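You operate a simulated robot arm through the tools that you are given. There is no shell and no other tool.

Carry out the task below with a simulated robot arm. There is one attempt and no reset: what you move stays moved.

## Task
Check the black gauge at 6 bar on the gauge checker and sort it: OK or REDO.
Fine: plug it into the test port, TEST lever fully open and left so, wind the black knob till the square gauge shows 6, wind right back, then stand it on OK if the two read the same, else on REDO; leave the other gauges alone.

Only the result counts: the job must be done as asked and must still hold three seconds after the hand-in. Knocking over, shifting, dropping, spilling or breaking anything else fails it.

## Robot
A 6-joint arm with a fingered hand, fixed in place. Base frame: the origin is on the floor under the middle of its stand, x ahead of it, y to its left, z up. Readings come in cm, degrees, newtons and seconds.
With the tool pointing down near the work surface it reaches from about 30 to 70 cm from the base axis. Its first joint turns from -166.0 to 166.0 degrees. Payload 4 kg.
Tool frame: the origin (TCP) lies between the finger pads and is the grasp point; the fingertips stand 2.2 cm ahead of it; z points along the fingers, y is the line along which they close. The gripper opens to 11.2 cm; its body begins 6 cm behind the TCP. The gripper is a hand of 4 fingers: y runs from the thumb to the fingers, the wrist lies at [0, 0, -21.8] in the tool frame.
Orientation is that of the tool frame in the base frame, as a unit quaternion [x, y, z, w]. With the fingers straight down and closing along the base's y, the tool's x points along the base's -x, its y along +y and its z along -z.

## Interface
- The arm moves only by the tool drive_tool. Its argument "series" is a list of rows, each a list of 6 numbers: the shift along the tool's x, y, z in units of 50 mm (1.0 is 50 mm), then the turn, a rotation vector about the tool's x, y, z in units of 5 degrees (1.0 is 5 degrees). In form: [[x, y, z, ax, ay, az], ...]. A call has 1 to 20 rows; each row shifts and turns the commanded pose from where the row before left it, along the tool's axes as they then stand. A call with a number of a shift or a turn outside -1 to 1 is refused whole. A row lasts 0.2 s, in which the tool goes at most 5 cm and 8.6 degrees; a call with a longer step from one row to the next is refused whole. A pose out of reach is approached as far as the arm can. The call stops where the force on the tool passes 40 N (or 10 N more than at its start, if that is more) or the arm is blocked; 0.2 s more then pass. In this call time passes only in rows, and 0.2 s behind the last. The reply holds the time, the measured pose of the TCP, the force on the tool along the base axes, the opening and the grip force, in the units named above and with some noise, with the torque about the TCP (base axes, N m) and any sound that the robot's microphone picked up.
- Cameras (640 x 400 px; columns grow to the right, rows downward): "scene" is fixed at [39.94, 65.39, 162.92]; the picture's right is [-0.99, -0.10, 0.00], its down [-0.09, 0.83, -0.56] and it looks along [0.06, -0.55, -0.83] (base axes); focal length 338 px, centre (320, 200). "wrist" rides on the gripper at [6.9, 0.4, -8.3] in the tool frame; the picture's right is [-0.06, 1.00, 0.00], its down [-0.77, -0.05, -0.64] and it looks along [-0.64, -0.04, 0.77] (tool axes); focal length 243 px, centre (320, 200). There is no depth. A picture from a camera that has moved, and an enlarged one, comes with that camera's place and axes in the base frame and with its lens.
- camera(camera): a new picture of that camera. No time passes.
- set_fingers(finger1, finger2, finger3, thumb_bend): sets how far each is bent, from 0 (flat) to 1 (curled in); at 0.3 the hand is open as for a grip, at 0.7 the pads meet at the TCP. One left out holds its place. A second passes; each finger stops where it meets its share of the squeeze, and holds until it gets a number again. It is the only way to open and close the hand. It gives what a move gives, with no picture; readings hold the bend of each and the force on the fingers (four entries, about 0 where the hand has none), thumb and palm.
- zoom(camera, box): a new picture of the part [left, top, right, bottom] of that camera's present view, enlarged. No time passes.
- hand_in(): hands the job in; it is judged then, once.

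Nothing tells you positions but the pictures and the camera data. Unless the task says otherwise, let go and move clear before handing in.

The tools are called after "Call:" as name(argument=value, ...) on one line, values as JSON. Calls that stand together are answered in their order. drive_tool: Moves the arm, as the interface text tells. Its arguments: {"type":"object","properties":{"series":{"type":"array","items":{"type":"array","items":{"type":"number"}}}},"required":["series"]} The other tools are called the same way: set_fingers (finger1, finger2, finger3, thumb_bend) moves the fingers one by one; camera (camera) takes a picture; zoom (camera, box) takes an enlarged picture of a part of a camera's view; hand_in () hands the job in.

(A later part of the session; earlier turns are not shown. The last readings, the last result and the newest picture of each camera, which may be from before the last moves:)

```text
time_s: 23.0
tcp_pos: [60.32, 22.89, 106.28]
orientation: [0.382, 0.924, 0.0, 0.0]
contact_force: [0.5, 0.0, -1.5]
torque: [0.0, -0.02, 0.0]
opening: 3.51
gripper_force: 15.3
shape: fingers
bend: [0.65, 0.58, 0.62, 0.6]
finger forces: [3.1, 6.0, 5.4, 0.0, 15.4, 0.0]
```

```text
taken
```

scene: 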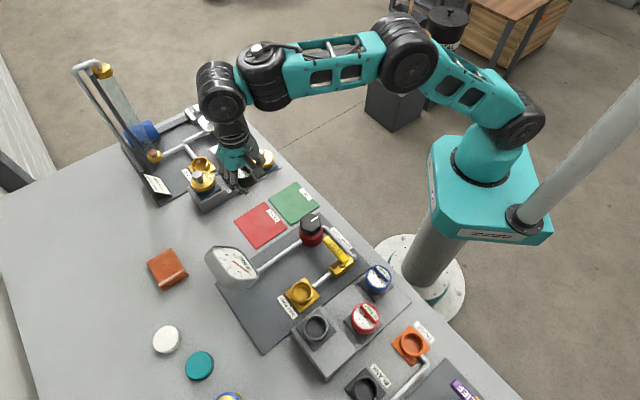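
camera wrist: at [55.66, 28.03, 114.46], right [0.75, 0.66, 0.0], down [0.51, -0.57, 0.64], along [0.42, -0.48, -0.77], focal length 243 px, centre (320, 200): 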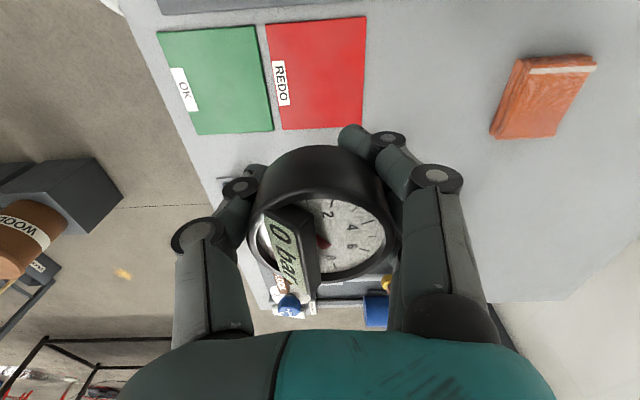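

I'm centred over the REDO pad, which is near (58.5, -26.4), and the surroundings are clear. Lowering to just above it.

Call:
drive_tool(series=[[0, 0, 0.8, 0, 0, 0], [0, 0, 0.8, 0, 0, 0], [0, 0, 0.8, 0, 0, 0], [0, 0, 0.6, 0, 0, 0]])

Call:
zoom(camera="wrist", box=[120, 50, 520, 300])

Call:
zoom(camera="scene", box=[210, 165, 320, 255])

```text
time_s: 24.0
tcp_pos: [60.32, 22.73, 90.94]
orientation: [0.383, 0.924, 0.0, 0.0]
contact_force: [1.1, -0.6, -1.9]
torque: [-0.02, 0.02, -0.03]
opening: 3.54
gripper_force: 14.6
shape: fingers
bend: [0.65, 0.58, 0.62, 0.6]
finger forces: [3.1, 6.0, 5.3, 0.1, 15.3, 0.0]
```

```text
1.60 times, centred on (320, 175) of wrist
camera zoom: at [55.71, 27.97, 99.33], right [0.75, 0.66, 0.0], down [0.51, -0.58, 0.64], along [0.42, -0.48, -0.77], focal length 388 px, centre (320, 240)
```

zoom: 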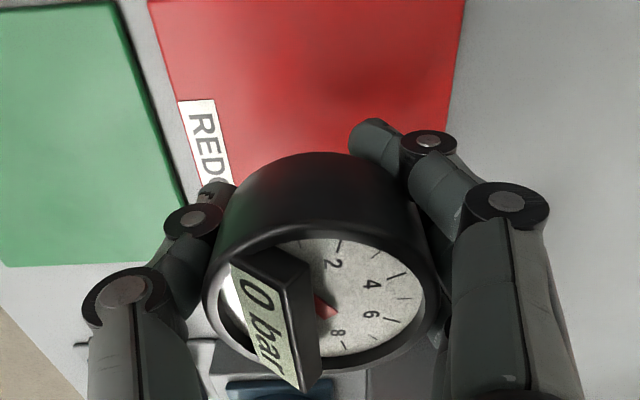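

```text
4.44 times, centred on (265, 210) of scene
camera zoom: at [39.94, 65.39, 162.92], right [-0.99, -0.1, 0.0], down [-0.09, 0.83, -0.56], along [0.06, -0.55, -0.83], focal length 1500 px, centre (564, 156)
```

zoom: 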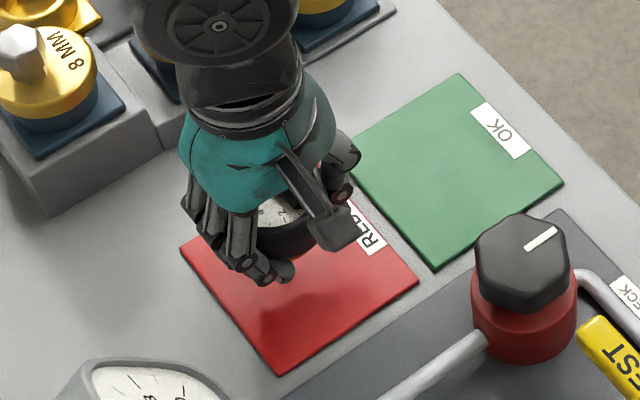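

All clear below, so I'll keep lowering in small steps until the plug touches the pad.

Call:
drive_tool(series=[[0, 0, 0.1, 0, 0, 0], [0, 0, 0.1, 0, 0, 0], [0, 0, 0.1, 0, 0, 0], [0, 0, 0.1, 0, 0, 0]])

Call:
drive_tool(series=[[0, 0, 0.05, 0, 0, 0], [0, 0, 0.05, 0, 0, 0]])

```text
time_s: 25.0
tcp_pos: [60.23, 22.79, 89.09]
orientation: [0.383, 0.924, 0.0, 0.0]
contact_force: [0.6, -0.4, -0.9]
torque: [0.01, 0.03, -0.02]
opening: 3.53
gripper_force: 15.3
shape: fingers
bend: [0.65, 0.58, 0.62, 0.6]
finger forces: [3.1, 6.0, 5.4, 0.0, 15.3, 0.1]
```

```text
time_s: 25.6
tcp_pos: [60.25, 22.76, 88.64]
orientation: [0.382, 0.924, 0.0, -0.001]
contact_force: [0.4, 0.5, -2.1]
torque: [0.01, -0.01, -0.01]
opening: 3.54
gripper_force: 15.0
shape: fingers
bend: [0.65, 0.58, 0.62, 0.6]
finger forces: [3.2, 5.9, 5.3, 0.1, 15.4, 0.0]
```

No contact yet at z 88.6, so I'll go on in 0.25 cm steps.

Call:
drive_tool(series=[[0, 0, 0.05, 0, 0, 0], [0, 0, 0.05, 0, 0, 0]])

Call:
drive_tool(series=[[0, 0, 0.05, 0, 0, 0]])

Call:
drive_tool(series=[[0, 0, 0.05, 0, 0, 0]])

```text
time_s: 26.2
tcp_pos: [60.22, 22.71, 88.19]
orientation: [0.383, 0.924, 0.001, 0.001]
contact_force: [-1.0, -0.4, 4.2]
torque: [-0.03, -0.01, 0.02]
opening: 3.52
gripper_force: 13.5
shape: fingers
bend: [0.65, 0.58, 0.62, 0.61]
finger forces: [3.2, 5.0, 4.6, 0.0, 15.9, 0.0]
```

```text
time_s: 26.6
tcp_pos: [60.33, 22.74, 88.0]
orientation: [0.383, 0.924, 0.001, 0.002]
contact_force: [-3.8, -0.1, 19.3]
torque: [-0.01, 0.04, 0.05]
opening: 3.39
gripper_force: 17.8
shape: fingers
bend: [0.65, 0.6, 0.62, 0.61]
finger forces: [2.8, 10.8, 4.6, 0.0, 17.4, 0.0]
```

```text
time_s: 27.1
tcp_pos: [60.51, 22.81, 87.97]
orientation: [0.382, 0.924, 0.002, 0.003]
contact_force: [-1.5, -0.6, 9.5]
torque: [-0.1, 0.07, 0.03]
opening: 3.37
gripper_force: 15.7
shape: fingers
bend: [0.65, 0.6, 0.63, 0.62]
finger forces: [3.4, 6.4, 5.5, 0.0, 16.2, 0.1]
stopped in row 1: the force on the tool passed its limit at 41 N (the readings are from after the stop); the commanded pose is now the measured one
```

The plug stands on the pad, with contact at TCP z≈88.3, so it ends about 3.9 cm below the TCP. I'll ease the pressure and open slightly to release.

Call:
drive_tool(series=[[0, 0, -0.02, 0, 0, 0]])

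Call:
set_fingers(finger1=0.55, finger2=0.5, finger3=0.52, thumb_bend=0.52)

Call:
set_fingers(finger1=0.43, finger2=0.43, finger3=0.43, thumb_bend=0.43)

Call:
zoom(camera="wrist", box=[120, 50, 520, 300])

Call:
zoom(camera="scene", box=[210, 165, 320, 255])

```text
time_s: 27.5
tcp_pos: [60.52, 22.9, 88.07]
orientation: [0.382, 0.924, 0.002, 0.003]
contact_force: [0.8, -0.4, 6.3]
torque: [-0.09, 0.0, 0.02]
opening: 3.35
gripper_force: 15.9
shape: fingers
bend: [0.65, 0.59, 0.63, 0.62]
finger forces: [3.4, 5.7, 6.0, 0.1, 15.5, 0.1]
```

```text
time_s: 28.5
tcp_pos: [60.38, 22.81, 88.18]
orientation: [0.382, 0.924, 0.003, 0.002]
contact_force: [1.5, 1.6, 24.9]
torque: [-0.58, 0.56, 0.02]
opening: 4.52
gripper_force: 11.9
shape: fingers
bend: [0.55, 0.5, 0.52, 0.54]
finger forces: [0.0, 0.0, 0.0, 0.0, 24.3, 0.0]
```

```text
time_s: 29.5
tcp_pos: [60.46, 22.89, 88.08]
orientation: [0.383, 0.924, 0.003, 0.003]
contact_force: [7.1, 6.6, 30.8]
torque: [-0.57, 0.57, 0.01]
opening: 6.24
gripper_force: 15.4
shape: fingers
bend: [0.43, 0.43, 0.43, 0.5]
finger forces: [0.0, 0.0, 0.0, 0.0, 31.0, 0.0]
```

```text
1.60 times, centred on (320, 175) of wrist
camera zoom: at [55.83, 28.04, 96.46], right [0.75, 0.66, 0.01], down [0.5, -0.58, 0.64], along [0.43, -0.48, -0.76], focal length 388 px, centre (320, 240)
```

zoom: 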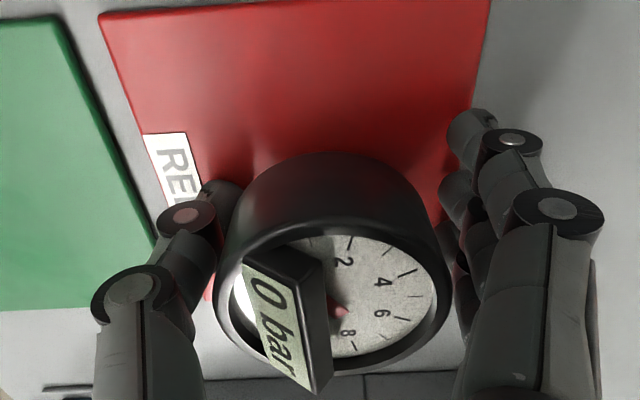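

```text
4.44 times, centred on (265, 210) of scene
camera zoom: at [39.94, 65.39, 162.92], right [-0.99, -0.1, 0.0], down [-0.09, 0.83, -0.56], along [0.06, -0.55, -0.83], focal length 1500 px, centre (564, 156)
```

zoom: 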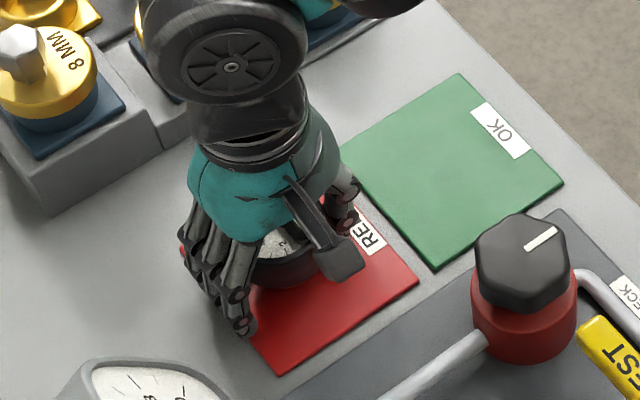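

The gauge stands free of the fingers, but the thumb tip is pressing down on the pad as it straightens. I'll raise the hand to relieve it, then open the thumb.

Call:
drive_tool(series=[[0, 0, -0.06, 0, 0, 0], [0, 0, -0.06, 0, 0, 0]])

Call:
zoom(camera="wrist", box=[120, 50, 520, 300])

```text
time_s: 30.1
tcp_pos: [60.24, 22.78, 88.37]
orientation: [0.382, 0.924, 0.0, 0.0]
contact_force: [-0.6, 0.1, -0.1]
torque: [0.0, -0.02, -0.03]
opening: 7.65
gripper_force: 0.0
shape: fingers
bend: [0.43, 0.43, 0.43, 0.43]
finger forces: [0.0, 0.0, 0.0, 0.0, 0.0, 0.1]
```

```text
1.60 times, centred on (320, 175) of wrist
camera zoom: at [55.76, 27.96, 96.7], right [0.75, 0.66, 0.0], down [0.51, -0.58, 0.64], along [0.42, -0.48, -0.77], focal length 388 px, centre (320, 240)
```

zoom: 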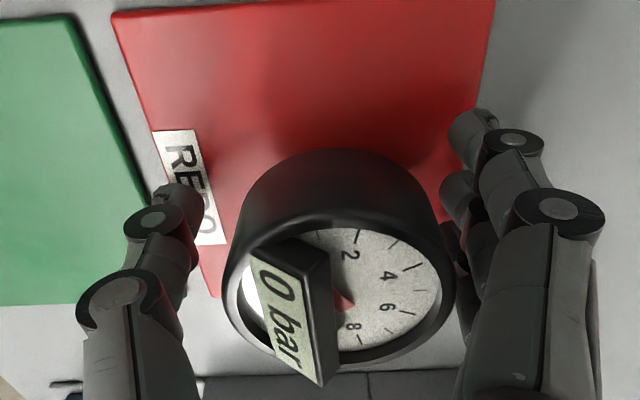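

Everything is free and the gauge stands on the pad, about 0.4 cm off my axis. I'll raise 1.8 cm, recentre and regrip on the upper body.

Call:
drive_tool(series=[[0, 0, -0.18, 0, 0, 0], [0, 0, -0.18, 0, 0, 0], [-0.08, 0.09, 0, 0, 0, 0]])

Call:
zoom(camera="wrist", box=[120, 50, 520, 300])

Call:
zoom(camera="scene", box=[210, 165, 320, 255])

```text
time_s: 30.9
tcp_pos: [60.93, 22.92, 90.54]
orientation: [0.382, 0.924, 0.002, 0.001]
contact_force: [0.3, 0.0, -0.9]
torque: [0.03, 0.04, -0.03]
opening: 7.67
gripper_force: 0.1
shape: fingers
bend: [0.43, 0.43, 0.43, 0.43]
finger forces: [0.1, 0.0, 0.1, 0.0, 0.1, 0.0]
```

```text
1.60 times, centred on (320, 175) of wrist
camera zoom: at [56.41, 28.05, 98.72], right [0.75, 0.66, 0.01], down [0.5, -0.58, 0.64], along [0.43, -0.48, -0.77], focal length 388 px, centre (320, 240)
```

zoom: 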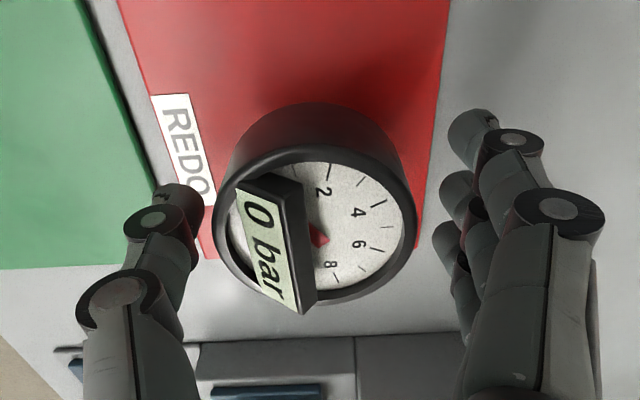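

```text
4.44 times, centred on (265, 210) of scene
camera zoom: at [39.94, 65.39, 162.92], right [-0.99, -0.1, 0.0], down [-0.09, 0.83, -0.56], along [0.06, -0.55, -0.83], focal length 1500 px, centre (564, 156)
```

zoom: 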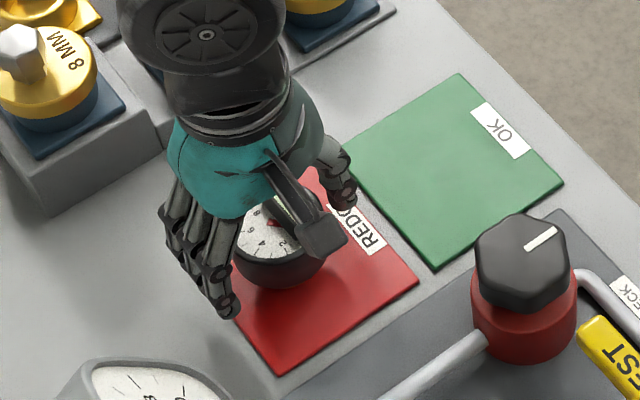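

The gauge stands upright with its rim at about z 90.3. I'll shift 0.3 cm to centre, rise slightly so the tips stay on the body, and grip.

Call:
drive_tool(series=[[0.06, -0.03, -0.07, 0, 0, 0]])

Call:
set_fingers(finger1=0.5, finger2=0.5, finger3=0.5, thumb_bend=0.5)

Call:
zoom(camera="wrist", box=[120, 50, 520, 300])

```text
time_s: 31.3
tcp_pos: [60.76, 23.09, 90.84]
orientation: [0.383, 0.924, 0.002, 0.002]
contact_force: [-0.3, -0.3, 0.0]
torque: [0.01, 0.0, -0.01]
opening: 7.66
gripper_force: 0.1
shape: fingers
bend: [0.43, 0.43, 0.43, 0.43]
finger forces: [0.1, 0.0, 0.0, 0.0, 0.1, 0.0]
```

```text
time_s: 32.3
tcp_pos: [60.7, 22.98, 90.77]
orientation: [0.382, 0.924, 0.002, 0.003]
contact_force: [-0.4, 0.1, 0.1]
torque: [-0.05, 0.0, 0.0]
opening: 5.85
gripper_force: 0.0
shape: fingers
bend: [0.5, 0.5, 0.5, 0.5]
finger forces: [0.1, 0.0, 0.1, 0.0, 0.2, 0.1]
```

```text
1.60 times, centred on (320, 175) of wrist
camera zoom: at [56.13, 28.17, 99.06], right [0.75, 0.66, 0.01], down [0.5, -0.58, 0.64], along [0.43, -0.48, -0.77], focal length 388 px, centre (320, 240)
```

zoom: 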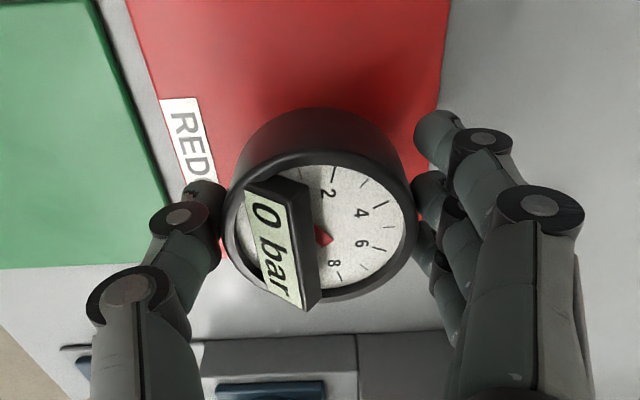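

Well centred now. Closing to grip.

Call:
set_fingers(finger1=0.58, finger2=0.56, finger3=0.58, thumb_bend=0.56)

Call:
zoom(camera="wrist", box=[120, 50, 520, 300])

```text
time_s: 33.3
tcp_pos: [60.77, 23.0, 90.83]
orientation: [0.382, 0.924, 0.001, 0.003]
contact_force: [0.8, 0.1, 0.3]
torque: [0.01, -0.01, -0.01]
opening: 4.84
gripper_force: 5.0
shape: fingers
bend: [0.56, 0.51, 0.54, 0.53]
finger forces: [0.8, 3.1, 1.7, 0.0, 5.1, 0.0]
```

```text
1.60 times, centred on (320, 175) of wrist
camera zoom: at [56.13, 28.17, 99.06], right [0.75, 0.66, 0.01], down [0.5, -0.58, 0.64], along [0.43, -0.48, -0.77], focal length 388 px, centre (320, 240)
```

zoom: 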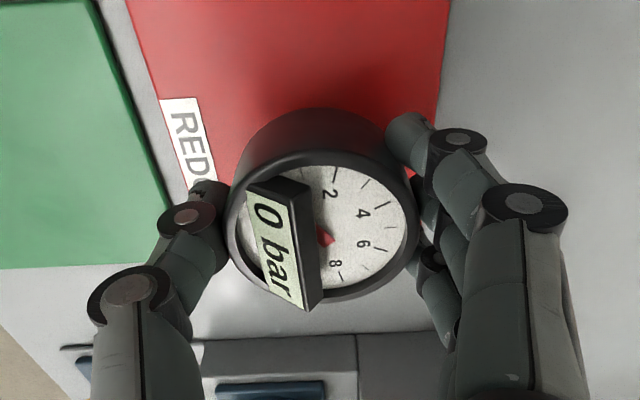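

Good contact on all fingers with the gauge unmoved. I'll tighten and lift a little.

Call:
set_fingers(finger1=0.66, finger2=0.62, finger3=0.66, thumb_bend=0.64)

Call:
zoom(camera="wrist", box=[120, 50, 520, 300])

Call:
drive_tool(series=[[0, 0, -0.2, 0, 0, 0], [0, 0, -0.4, 0, 0, 0]])

Call:
zoom(camera="wrist", box=[120, 50, 520, 300])

Call:
zoom(camera="scene", box=[220, 165, 310, 245])

```text
time_s: 34.3
tcp_pos: [60.74, 23.01, 90.81]
orientation: [0.383, 0.924, 0.002, 0.003]
contact_force: [-0.3, 0.1, -0.2]
torque: [-0.01, 0.0, 0.02]
opening: 4.63
gripper_force: 15.7
shape: fingers
bend: [0.59, 0.53, 0.57, 0.57]
finger forces: [4.5, 5.4, 5.9, 0.0, 15.3, 0.0]
```

```text
1.60 times, centred on (320, 175) of wrist
camera zoom: at [56.13, 28.17, 99.06], right [0.75, 0.66, 0.01], down [0.5, -0.58, 0.64], along [0.43, -0.48, -0.77], focal length 388 px, centre (320, 240)
```

zoom: 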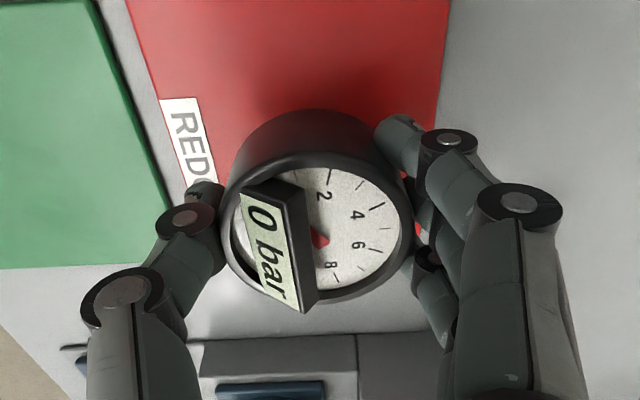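

```text
time_s: 34.9
tcp_pos: [60.69, 23.24, 93.91]
orientation: [0.382, 0.924, 0.002, 0.003]
contact_force: [0.2, -0.1, -2.0]
torque: [0.01, 0.0, 0.0]
opening: 4.63
gripper_force: 15.6
shape: fingers
bend: [0.59, 0.53, 0.57, 0.57]
finger forces: [4.4, 5.3, 6.0, 0.0, 15.3, 0.0]
```

```text
1.60 times, centred on (320, 175) of wrist
camera zoom: at [56.12, 28.2, 102.08], right [0.75, 0.66, 0.01], down [0.5, -0.58, 0.64], along [0.43, -0.48, -0.77], focal length 388 px, centre (320, 240)
```

zoom: 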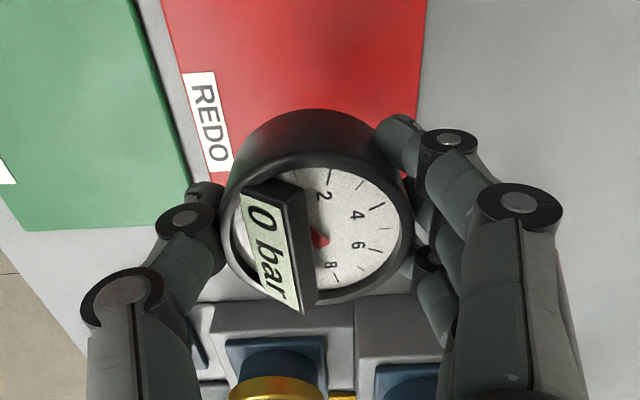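

```text
5.00 times, centred on (265, 205) of scene
camera zoom: at [39.94, 65.39, 162.92], right [-0.99, -0.1, 0.0], down [-0.09, 0.83, -0.56], along [0.06, -0.55, -0.83], focal length 1687 px, centre (595, 175)
```

zoom: 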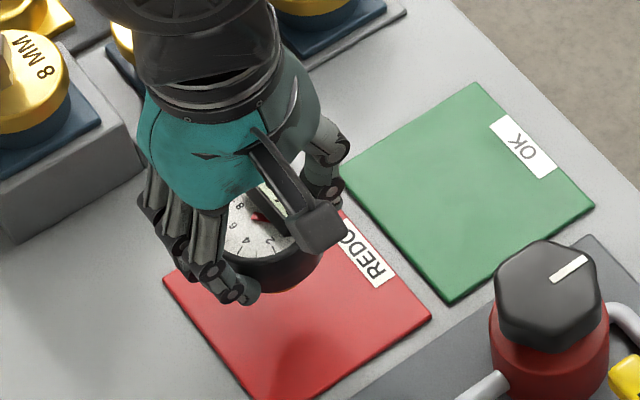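

The higher grip is firm and the gauge didn't shift on lift. I'll carry it back above the test port.

Call:
drive_tool(series=[[0, 0, -0.9, 0, 0, 0], [0, 0, -0.9, 0, 0, 0], [0.886, 0.089, 0, 0, 0, 0], [0.886, 0.089, 0, 0, 0, 0], [0.886, 0.089, 0, 0, 0, 0], [0.886, 0.089, 0, 0, 0, 0], [0.886, 0.089, 0, 0, 0, 0]])

Call:
zoom(camera="wrist", box=[270, 50, 370, 150])

Call:
zoom(camera="wrist", box=[120, 50, 520, 300])

Call:
zoom(camera="scene", box=[260, 220, 360, 310])

```text
time_s: 36.5
tcp_pos: [46.55, 40.1, 102.82]
orientation: [0.383, 0.924, 0.002, 0.003]
contact_force: [-0.2, -1.6, -1.6]
torque: [-0.06, 0.03, -0.01]
opening: 4.62
gripper_force: 15.7
shape: fingers
bend: [0.59, 0.53, 0.57, 0.57]
finger forces: [4.3, 5.3, 6.1, 0.1, 14.9, 0.1]
```

```text
4.00 times, centred on (320, 100) of wrist
camera zoom: at [41.91, 45.28, 111.05], right [0.75, 0.66, 0.01], down [0.5, -0.58, 0.64], along [0.43, -0.48, -0.77], focal length 970 px, centre (320, 600)
```

zoom: 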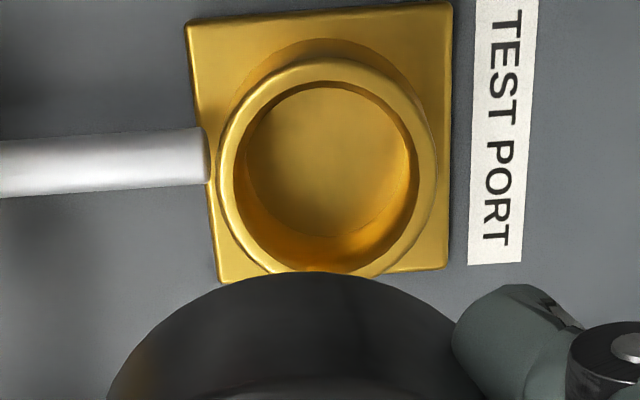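

```text
1.60 times, centred on (320, 175) of wrist
camera zoom: at [41.91, 45.28, 111.05], right [0.75, 0.66, 0.01], down [0.5, -0.58, 0.64], along [0.43, -0.48, -0.77], focal length 388 px, centre (320, 240)
```

zoom: 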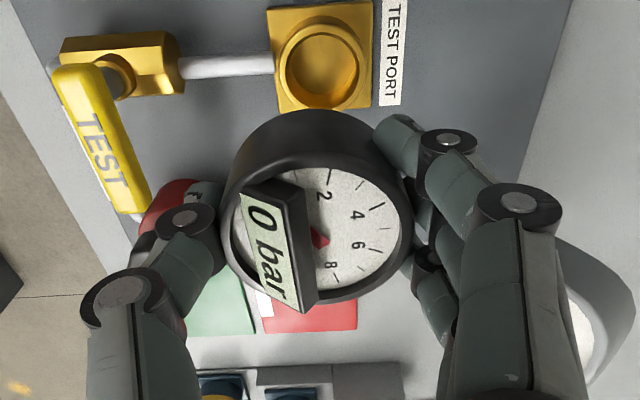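

```text
4.44 times, centred on (310, 265) of scene
camera zoom: at [39.94, 65.39, 162.92], right [-0.99, -0.1, 0.0], down [-0.09, 0.83, -0.56], along [0.06, -0.55, -0.83], focal length 1500 px, centre (364, -89)
```

zoom: 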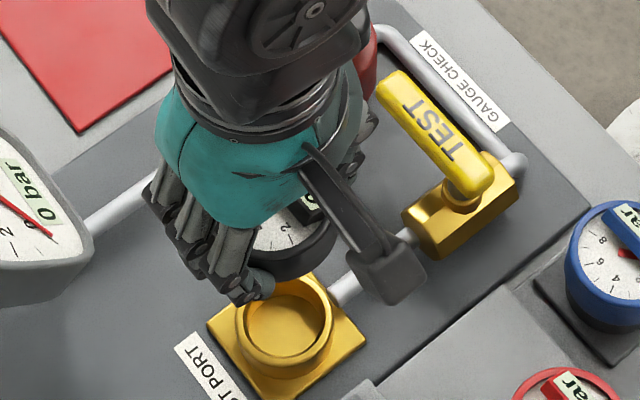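

The port is visible below the gauge, about 0.2 cm further out than my axis. I'll correct that, come down to about z 98 and measure again.

Call:
drive_tool(series=[[0, 0.04, 0.32, 0, 0, 0], [0, 0, 0.32, 0, 0, 0], [0, 0, 0.32, 0, 0, 0]])

Call:
zoom(camera="wrist", box=[270, 60, 370, 160])

Call:
zoom(camera="scene", box=[270, 250, 330, 305])

```text
time_s: 37.3
tcp_pos: [46.77, 40.44, 97.88]
orientation: [0.383, 0.924, 0.001, 0.003]
contact_force: [0.7, 0.3, -1.1]
torque: [0.0, 0.01, -0.03]
opening: 4.59
gripper_force: 15.6
shape: fingers
bend: [0.59, 0.53, 0.57, 0.57]
finger forces: [4.5, 5.4, 5.9, 0.0, 15.1, 0.1]
```

```text
4.00 times, centred on (320, 110) of wrist
camera zoom: at [42.1, 45.57, 106.17], right [0.75, 0.66, 0.01], down [0.5, -0.58, 0.64], along [0.43, -0.48, -0.77], focal length 970 px, centre (320, 560)
```

zoom: 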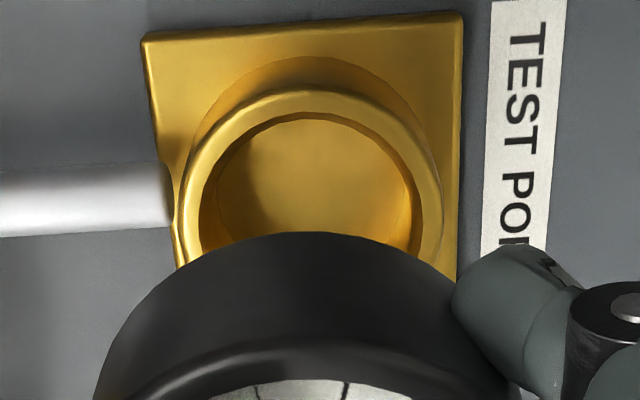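

```text
7.27 times, centred on (300, 278) of scene
camera zoom: at [39.94, 65.39, 162.92], right [-0.99, -0.1, 0.0], down [-0.09, 0.83, -0.56], along [0.06, -0.55, -0.83], focal length 2454 px, centre (466, -364)
```

zoom: 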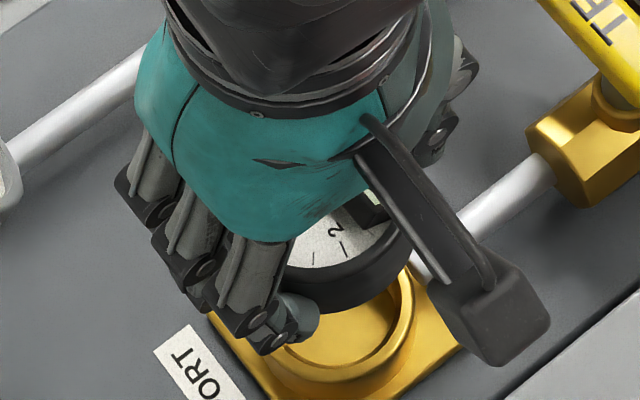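

The port now appears slightly toward me. I'll let the arm settle with a null move and measure again.

Call:
drive_tool(series=[[0, -0.04, 0, 0, 0, 0], [0, 0, 0, 0, 0, 0], [0, 0, 0, 0, 0, 0]])

Call:
zoom(camera="wrist", box=[270, 60, 370, 160])

Call:
zoom(camera="wrist", box=[245, 100, 395, 250])

```text
time_s: 38.1
tcp_pos: [46.58, 40.33, 97.99]
orientation: [0.383, 0.924, 0.002, 0.002]
contact_force: [1.1, 0.3, -1.9]
torque: [-0.01, -0.01, 0.03]
opening: 4.58
gripper_force: 15.9
shape: fingers
bend: [0.59, 0.53, 0.57, 0.57]
finger forces: [4.6, 5.4, 6.0, 0.0, 15.2, 0.1]
```

```text
4.00 times, centred on (320, 110) of wrist
camera zoom: at [41.94, 45.41, 106.2], right [0.75, 0.66, 0.01], down [0.5, -0.58, 0.64], along [0.43, -0.48, -0.77], focal length 970 px, centre (320, 560)
```

zoom: 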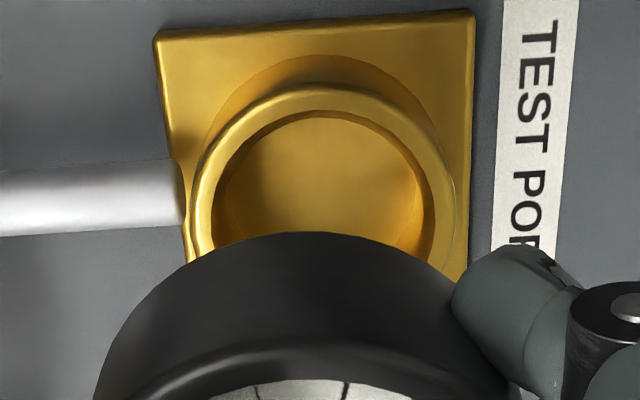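

```text
2.67 times, centred on (320, 175) of wrist
camera zoom: at [41.94, 45.41, 106.2], right [0.75, 0.66, 0.01], down [0.5, -0.58, 0.64], along [0.43, -0.48, -0.77], focal length 647 px, centre (320, 267)
```

zoom: 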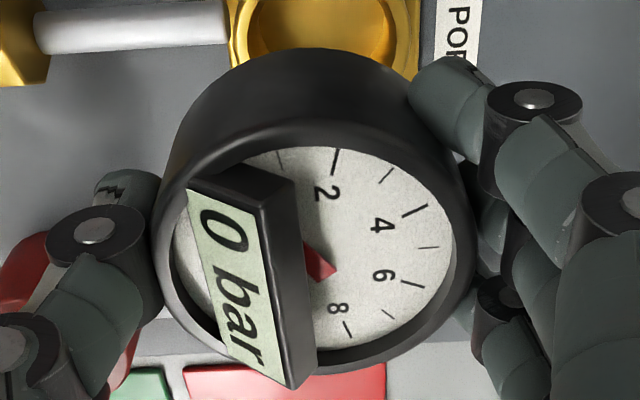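

The collar top works out near z 88.2, so the earlier stop was most likely fingertips on the collar. Alignment is within about 0.1 cm, so I'll make a tiny correction and lower toward the port.

Call:
drive_tool(series=[[-0.006, 0.016, 0.2, 0, 0, 0], [0, 0, 0.2, 0, 0, 0], [0, 0, 0.15, 0, 0, 0], [0, 0, 0, 0, 0, 0]])

Call:
zoom(camera="wrist", box=[245, 70, 395, 220])

Call:
zoom(camera="scene", box=[270, 255, 330, 310])

```text
time_s: 39.1
tcp_pos: [46.73, 40.2, 95.1]
orientation: [0.383, 0.924, 0.002, 0.003]
contact_force: [0.6, -0.1, -1.1]
torque: [-0.01, -0.01, -0.05]
opening: 4.62
gripper_force: 15.5
shape: fingers
bend: [0.59, 0.53, 0.57, 0.57]
finger forces: [4.4, 5.4, 6.1, 0.0, 15.0, 0.0]
```

```text
2.67 times, centred on (320, 145) of wrist
camera zoom: at [42.08, 45.43, 103.44], right [0.75, 0.66, 0.01], down [0.5, -0.58, 0.64], along [0.43, -0.48, -0.77], focal length 647 px, centre (320, 347)
```

zoom: 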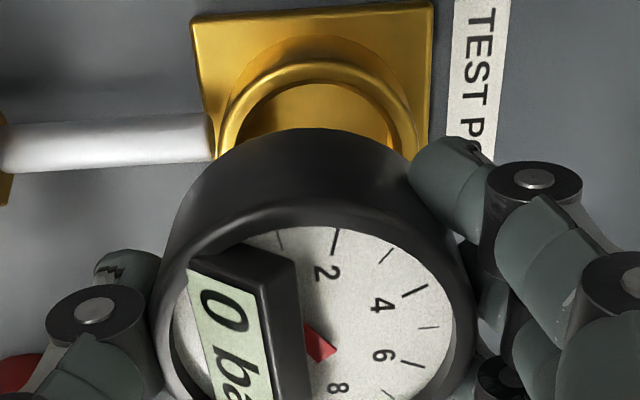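

```text
7.27 times, centred on (300, 282) of scene
camera zoom: at [39.94, 65.39, 162.92], right [-0.99, -0.1, 0.0], down [-0.09, 0.83, -0.56], along [0.06, -0.55, -0.83], focal length 2454 px, centre (466, -400)
```

zoom: 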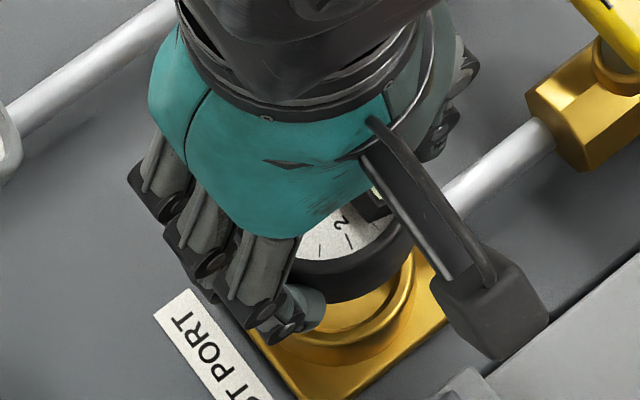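

Gauge and port look concentric from both cameras, so I'll lower in small steps and watch the force.

Call:
drive_tool(series=[[0, 0, 0.06, 0, 0, 0], [0, 0, 0.06, 0, 0, 0], [0, 0, 0, 0, 0, 0]])

Call:
drive_tool(series=[[0, 0, 0.06, 0, 0, 0], [0, 0, 0.06, 0, 0, 0], [0, 0, 0, 0, 0, 0]])

```text
time_s: 39.9
tcp_pos: [46.77, 40.42, 94.57]
orientation: [0.382, 0.924, 0.002, 0.003]
contact_force: [0.6, -0.1, -1.2]
torque: [0.02, -0.02, 0.02]
opening: 4.6
gripper_force: 15.3
shape: fingers
bend: [0.59, 0.53, 0.57, 0.57]
finger forces: [4.5, 5.4, 6.0, 0.0, 14.9, 0.1]
```

```text
time_s: 40.7
tcp_pos: [46.77, 40.29, 94.01]
orientation: [0.382, 0.924, 0.002, 0.003]
contact_force: [-0.4, 0.6, -2.3]
torque: [-0.02, 0.03, -0.01]
opening: 4.63
gripper_force: 15.5
shape: fingers
bend: [0.59, 0.53, 0.57, 0.57]
finger forces: [4.5, 5.4, 6.0, 0.0, 15.0, 0.1]
```

Call:
drive_tool(series=[[0, 0, 0.05, 0, 0, 0], [0, 0, 0.05, 0, 0, 0], [0, 0, 0, 0, 0, 0]])

Call:
drive_tool(series=[[0, 0, 0.05, 0, 0, 0], [0, 0, 0.05, 0, 0, 0], [0, 0, 0, 0, 0, 0]])

Call:
zoom(camera="wrist", box=[245, 70, 395, 220])

```text
time_s: 41.5
tcp_pos: [46.74, 40.3, 93.47]
orientation: [0.383, 0.924, 0.002, 0.003]
contact_force: [0.6, -0.1, -1.5]
torque: [0.05, -0.02, -0.01]
opening: 4.62
gripper_force: 15.3
shape: fingers
bend: [0.59, 0.53, 0.57, 0.57]
finger forces: [4.5, 5.5, 6.0, 0.0, 15.0, 0.0]
```

```text
time_s: 42.3
tcp_pos: [46.77, 40.5, 93.04]
orientation: [0.382, 0.924, 0.003, 0.003]
contact_force: [-1.5, 5.1, 9.1]
torque: [0.1, 0.03, 0.01]
opening: 4.6
gripper_force: 16.9
shape: fingers
bend: [0.59, 0.53, 0.57, 0.57]
finger forces: [6.2, 6.4, 6.1, 0.0, 15.9, 0.1]
```

```text
2.67 times, centred on (320, 145) of wrist
camera zoom: at [42.05, 45.51, 101.34], right [0.75, 0.66, 0.01], down [0.5, -0.58, 0.64], along [0.43, -0.48, -0.77], focal length 647 px, centre (320, 347)
```

zoom: 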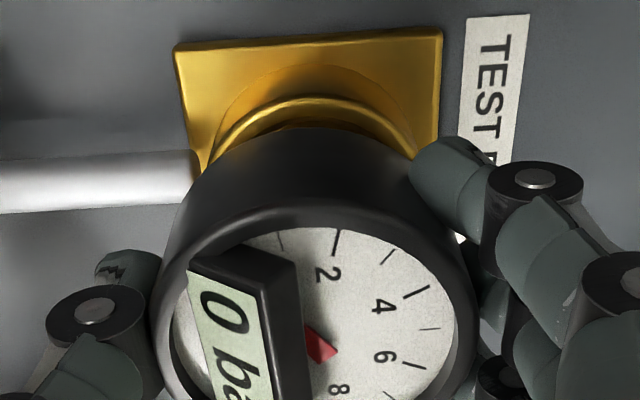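

The plug just touched the collar on its right/near side, and the port pushes it left and outward. I'll back off a little, shift 0.15 cm that way and try again.

Call:
drive_tool(series=[[0, 0, -0.08, 0, 0, 0], [0.03, 0.015, 0, 0, 0, 0], [0, 0, 0, 0, 0, 0]])

Call:
drive_tool(series=[[0, 0, 0.04, 0, 0, 0], [0, 0, 0.04, 0, 0, 0], [0, 0, 0, 0, 0, 0]])

Call:
drive_tool(series=[[0, 0, 0.03, 0, 0, 0], [0, 0, 0, 0, 0, 0]])

```text
time_s: 43.1
tcp_pos: [46.57, 40.42, 93.36]
orientation: [0.383, 0.924, 0.001, 0.002]
contact_force: [-0.1, -0.1, -1.1]
torque: [-0.02, -0.01, -0.01]
opening: 4.61
gripper_force: 16.4
shape: fingers
bend: [0.59, 0.53, 0.57, 0.57]
finger forces: [4.6, 5.5, 6.4, 0.0, 15.6, 0.0]
```

```text
time_s: 43.9
tcp_pos: [46.57, 40.5, 93.0]
orientation: [0.382, 0.924, 0.002, 0.003]
contact_force: [0.1, 1.6, -1.1]
torque: [0.1, -0.02, -0.06]
opening: 4.6
gripper_force: 16.5
shape: fingers
bend: [0.59, 0.53, 0.57, 0.57]
finger forces: [5.2, 5.9, 6.5, 0.0, 15.2, 0.0]
```

```text
time_s: 44.5
tcp_pos: [46.6, 40.37, 92.85]
orientation: [0.382, 0.924, 0.002, 0.002]
contact_force: [-0.1, 2.2, -1.6]
torque: [0.11, -0.01, 0.01]
opening: 4.59
gripper_force: 16.1
shape: fingers
bend: [0.59, 0.53, 0.57, 0.57]
finger forces: [5.2, 5.8, 6.6, 0.0, 15.2, 0.0]
```

The plug is entering now, with only a small side force. I'll continue down with a tiny further nudge in the same direction.

Call:
drive_tool(series=[[0.01, 0.01, 0.04, 0, 0, 0], [0, 0, 0.04, 0, 0, 0], [0, 0, 0, 0, 0, 0]])

Call:
drive_tool(series=[[0, 0, 0.04, 0, 0, 0], [0, 0, 0.04, 0, 0, 0], [0, 0, 0, 0, 0, 0]])

```text
time_s: 45.3
tcp_pos: [46.62, 40.45, 92.49]
orientation: [0.382, 0.924, 0.001, 0.003]
contact_force: [0.3, 1.7, -1.1]
torque: [0.04, -0.01, 0.02]
opening: 4.62
gripper_force: 16.9
shape: fingers
bend: [0.59, 0.53, 0.57, 0.57]
finger forces: [5.0, 5.5, 6.7, 0.0, 15.4, 0.0]
```

```text
time_s: 46.1
tcp_pos: [46.6, 40.44, 92.04]
orientation: [0.383, 0.924, 0.001, 0.003]
contact_force: [0.5, 0.2, -1.4]
torque: [-0.02, -0.02, 0.01]
opening: 4.58
gripper_force: 15.8
shape: fingers
bend: [0.59, 0.53, 0.57, 0.57]
finger forces: [4.7, 5.5, 6.7, 0.0, 15.6, 0.0]
```

The side force is gone and the plug is sliding in, so I'll carry on down until it seats.

Call:
drive_tool(series=[[0, 0, 0.05, 0, 0, 0], [0, 0, 0.05, 0, 0, 0], [0, 0, 0, 0, 0, 0]])

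Call:
drive_tool(series=[[0, 0, 0.04, 0, 0, 0], [0, 0, 0.04, 0, 0, 0], [0, 0, 0, 0, 0, 0]])

Call:
zoom(camera="wrist", box=[245, 70, 395, 220])

```text
time_s: 46.9
tcp_pos: [46.6, 40.59, 91.51]
orientation: [0.383, 0.924, 0.001, 0.002]
contact_force: [0.0, 0.3, -1.7]
torque: [0.0, -0.04, -0.02]
opening: 4.58
gripper_force: 16.3
shape: fingers
bend: [0.59, 0.53, 0.57, 0.57]
finger forces: [4.8, 5.5, 6.6, 0.0, 15.3, 0.1]
```

```text
time_s: 47.7
tcp_pos: [46.72, 40.41, 91.21]
orientation: [0.382, 0.924, 0.003, 0.003]
contact_force: [-0.5, 0.5, 17.2]
torque: [0.01, -0.01, 0.04]
opening: 4.59
gripper_force: 17.4
shape: fingers
bend: [0.6, 0.55, 0.58, 0.57]
finger forces: [5.2, 5.8, 6.8, 0.0, 16.8, 0.0]
```

```text
2.67 times, centred on (320, 145) of wrist
camera zoom: at [42.06, 45.68, 99.52], right [0.75, 0.66, 0.01], down [0.5, -0.58, 0.64], along [0.43, -0.48, -0.77], focal length 647 px, centre (320, 347)
```

zoom: 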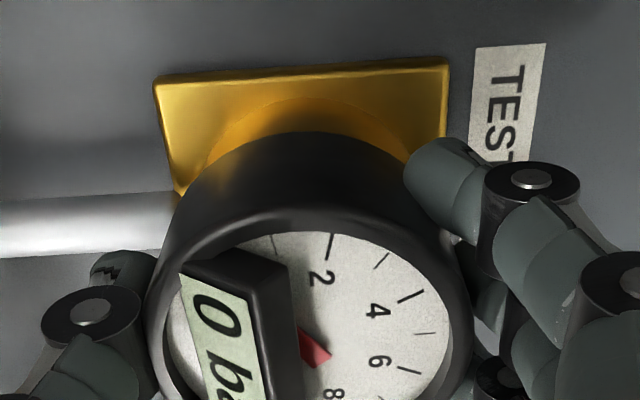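

It's now meeting 17 N straight up with no torque, so it has either seated or met seal friction. I'll push slightly further to make sure.

Call:
drive_tool(series=[[0, 0, 0.03, 0, 0, 0], [0, 0, 0, 0, 0, 0]])

Call:
zoom(camera="wrist", box=[245, 70, 395, 220])

Call:
zoom(camera="scene", box=[270, 255, 330, 310])

```text
time_s: 48.3
tcp_pos: [46.57, 40.59, 91.1]
orientation: [0.383, 0.924, 0.004, 0.003]
contact_force: [1.3, 1.9, 29.3]
torque: [0.04, -0.09, -0.01]
opening: 4.57
gripper_force: 18.2
shape: fingers
bend: [0.61, 0.55, 0.59, 0.58]
finger forces: [5.9, 6.4, 7.9, 0.0, 16.9, 0.0]
```

```text
2.67 times, centred on (320, 145) of wrist
camera zoom: at [42.05, 45.69, 99.4], right [0.75, 0.66, 0.01], down [0.5, -0.58, 0.64], along [0.43, -0.48, -0.77], focal length 647 px, centre (320, 347)
```

zoom: 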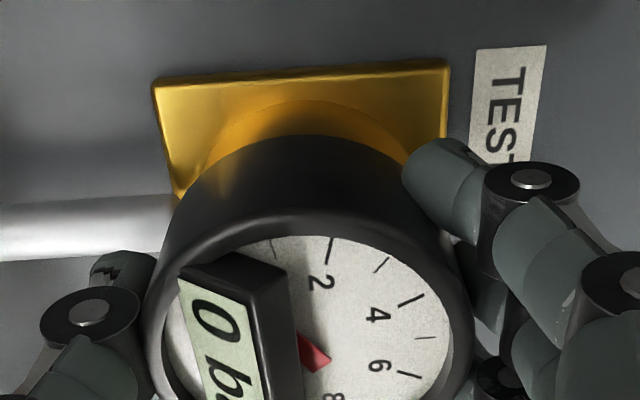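

```text
7.27 times, centred on (300, 282) of scene
camera zoom: at [39.94, 65.39, 162.92], right [-0.99, -0.1, 0.0], down [-0.09, 0.83, -0.56], along [0.06, -0.55, -0.83], focal length 2454 px, centre (466, -400)
```

zoom: 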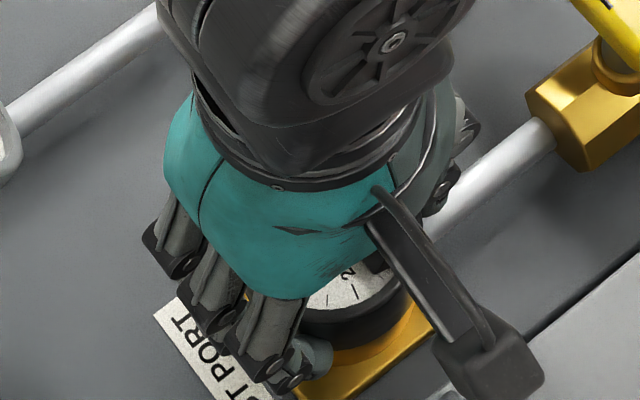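

The hand slipped a little on the gauge while pushing, so I want to confirm it's fully seated. Zooming closely.

Call:
zoom(camera="wrist", box=[275, 80, 355, 140])

Call:
zoom(camera="scene", box=[295, 285, 335, 315])

```text
6.67 times, centred on (315, 110) of wrist
camera zoom: at [42.05, 45.69, 99.4], right [0.75, 0.66, 0.01], down [0.5, -0.58, 0.64], along [0.43, -0.48, -0.77], focal length 1618 px, centre (353, 800)
```

zoom: 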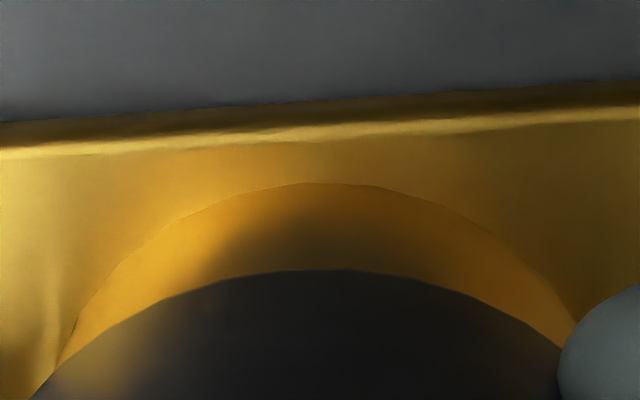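

```text
13.33 times, centred on (315, 300) of scene
camera zoom: at [39.94, 65.39, 162.92], right [-0.99, -0.1, 0.0], down [-0.09, 0.83, -0.56], along [0.06, -0.55, -0.83], focal length 4500 px, centre (387, -1133)
```

zoom: 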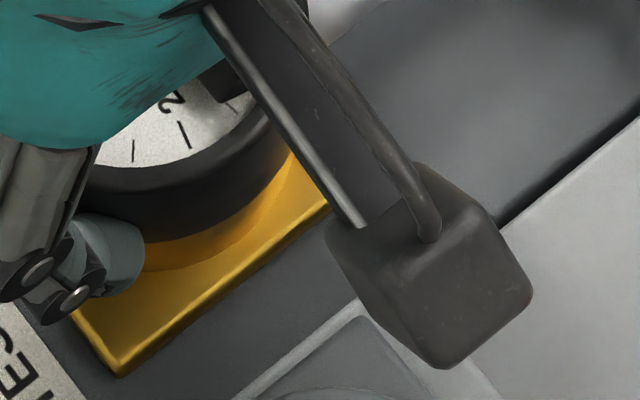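

Plug and collar look well engaged. I'll release here, gently opening the fingers, and then check the seating from the scene camera.

Call:
drive_tool(series=[[0, 0, -0.02, 0, 0, 0]])

Call:
set_fingers(finger1=0.5, finger2=0.47, finger3=0.5, thumb_bend=0.48)

Call:
set_fingers(finger1=0.4, finger2=0.4, finger3=0.4, thumb_bend=0.4)

Call:
zoom(camera="wrist", box=[120, 50, 520, 300])

```text
time_s: 48.7
tcp_pos: [46.6, 40.53, 91.01]
orientation: [0.383, 0.924, 0.003, 0.003]
contact_force: [3.5, 4.1, 24.3]
torque: [0.14, -0.21, -0.04]
opening: 4.56
gripper_force: 17.9
shape: fingers
bend: [0.61, 0.55, 0.59, 0.58]
finger forces: [6.1, 6.8, 8.3, 0.0, 14.5, 0.0]
```

```text
time_s: 49.7
tcp_pos: [46.58, 40.51, 91.12]
orientation: [0.382, 0.924, 0.001, 0.003]
contact_force: [0.0, 0.0, 0.1]
torque: [-0.02, 0.01, 0.03]
opening: 5.96
gripper_force: 0.1
shape: fingers
bend: [0.5, 0.47, 0.5, 0.48]
finger forces: [0.1, 0.1, 0.1, 0.0, 0.0, 0.0]
```

```text
time_s: 50.7
tcp_pos: [46.72, 40.43, 91.01]
orientation: [0.383, 0.924, 0.002, 0.003]
contact_force: [-0.9, 0.6, 0.7]
torque: [-0.03, -0.01, -0.02]
opening: 8.48
gripper_force: 0.0
shape: fingers
bend: [0.4, 0.4, 0.4, 0.4]
finger forces: [0.1, 0.1, 0.1, 0.0, 0.0, 0.0]
```

```text
1.60 times, centred on (320, 175) of wrist
camera zoom: at [42.02, 45.67, 99.36], right [0.75, 0.66, 0.01], down [0.5, -0.58, 0.64], along [0.43, -0.48, -0.77], focal length 388 px, centre (320, 240)
```

zoom: 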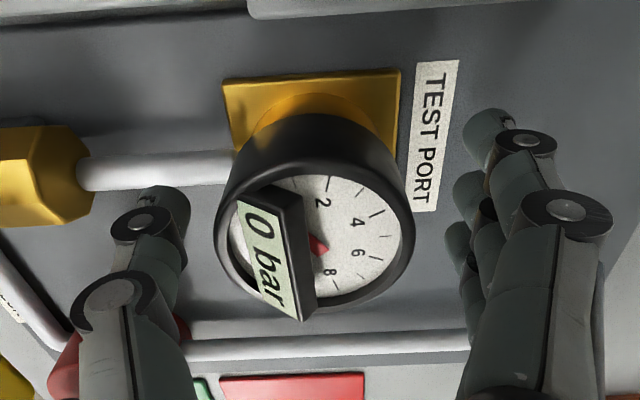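

Released cleanly. I'll rise straight up and look at the seating.

Call:
drive_tool(series=[[0, 0, -0.5, 0, 0, 0], [0, 0, -0.8, 0, 0, 0], [0, 0, -0.8, 0, 0, 0], [0, 0, -0.8, 0, 0, 0], [-0.7, -0.5, 0, 0, 0, 0], [-0.7, -0.5, 0, 0, 0, 0], [-0.7, -0.5, 0, 0, 0, 0]])

Call:
zoom(camera="scene", box=[270, 260, 390, 350])

Call:
camera(camera="wrist")

Call:
camera(camera="scene")

```text
time_s: 52.3
tcp_pos: [48.53, 27.76, 105.71]
orientation: [0.382, 0.924, 0.002, 0.003]
contact_force: [-0.7, 0.3, 0.3]
torque: [0.0, 0.0, 0.04]
opening: 8.49
gripper_force: 0.0
shape: fingers
bend: [0.4, 0.4, 0.4, 0.4]
finger forces: [0.0, 0.0, 0.1, 0.0, 0.0, 0.1]
```

```text
4.44 times, centred on (330, 305) of scene
camera zoom: at [39.94, 65.39, 162.92], right [-0.99, -0.1, 0.0], down [-0.09, 0.83, -0.56], along [0.06, -0.55, -0.83], focal length 1500 px, centre (276, -267)
```

zoom: 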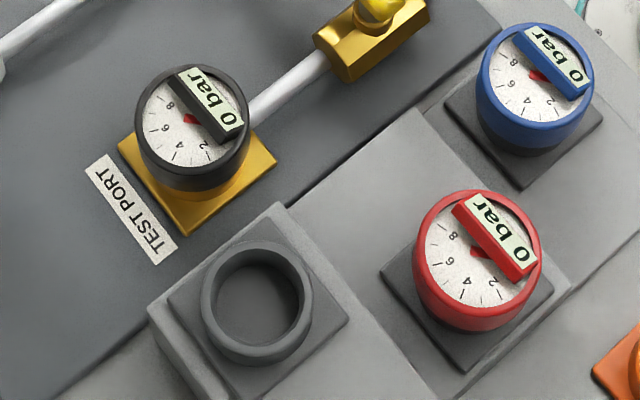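

```text
taken
camera wrist: at [44.05, 32.9, 113.97], right [0.75, 0.66, 0.01], down [0.5, -0.58, 0.64], along [0.43, -0.48, -0.77], focal length 243 px, centre (320, 200)
```

wrist: 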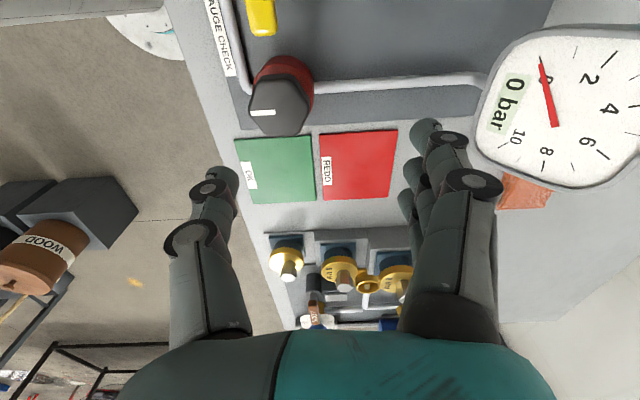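

```text
taken
```

scene: 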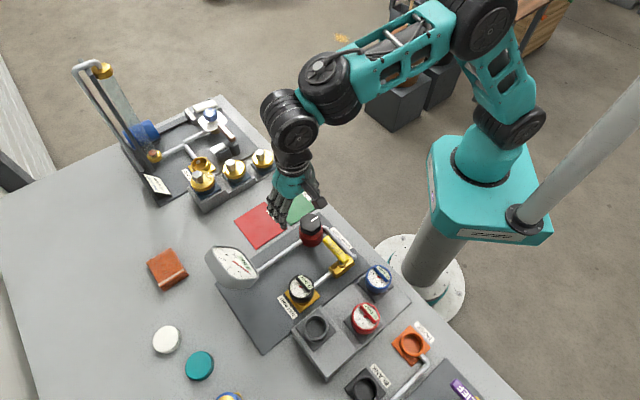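

The black gauge stands upright in the test port, reading 0. I'll compare its seating with the red and blue gauges in the rack.

Call:
zoom(camera="scene", box=[285, 268, 325, 318])

Call:
zoom(camera="scene", box=[355, 258, 395, 308])

Call:
zoom(camera="scene", box=[290, 205, 370, 285])

```text
8.00 times, centred on (305, 293) of scene
camera zoom: at [39.94, 65.39, 162.92], right [-0.99, -0.1, 0.0], down [-0.09, 0.83, -0.56], along [0.06, -0.55, -0.83], focal length 2700 px, centre (440, -544)
```

zoom: 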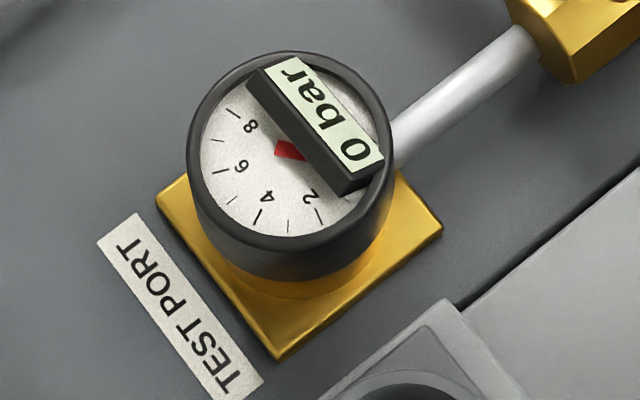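

```text
8.00 times, centred on (375, 283) of scene
camera zoom: at [39.94, 65.39, 162.92], right [-0.99, -0.1, 0.0], down [-0.09, 0.83, -0.56], along [0.06, -0.55, -0.83], focal length 2700 px, centre (-120, -464)
```

zoom: 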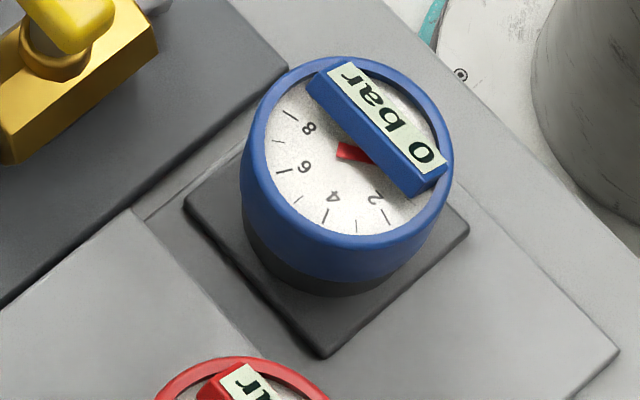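

```text
5.00 times, centred on (330, 245) of scene
camera zoom: at [39.94, 65.39, 162.92], right [-0.99, -0.1, 0.0], down [-0.09, 0.83, -0.56], along [0.06, -0.55, -0.83], focal length 1687 px, centre (270, -25)
```

zoom: 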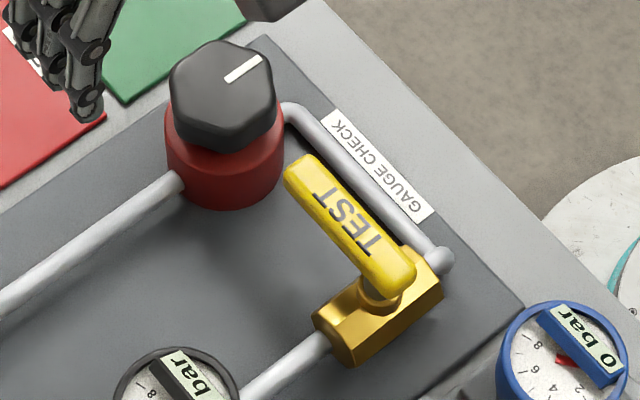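

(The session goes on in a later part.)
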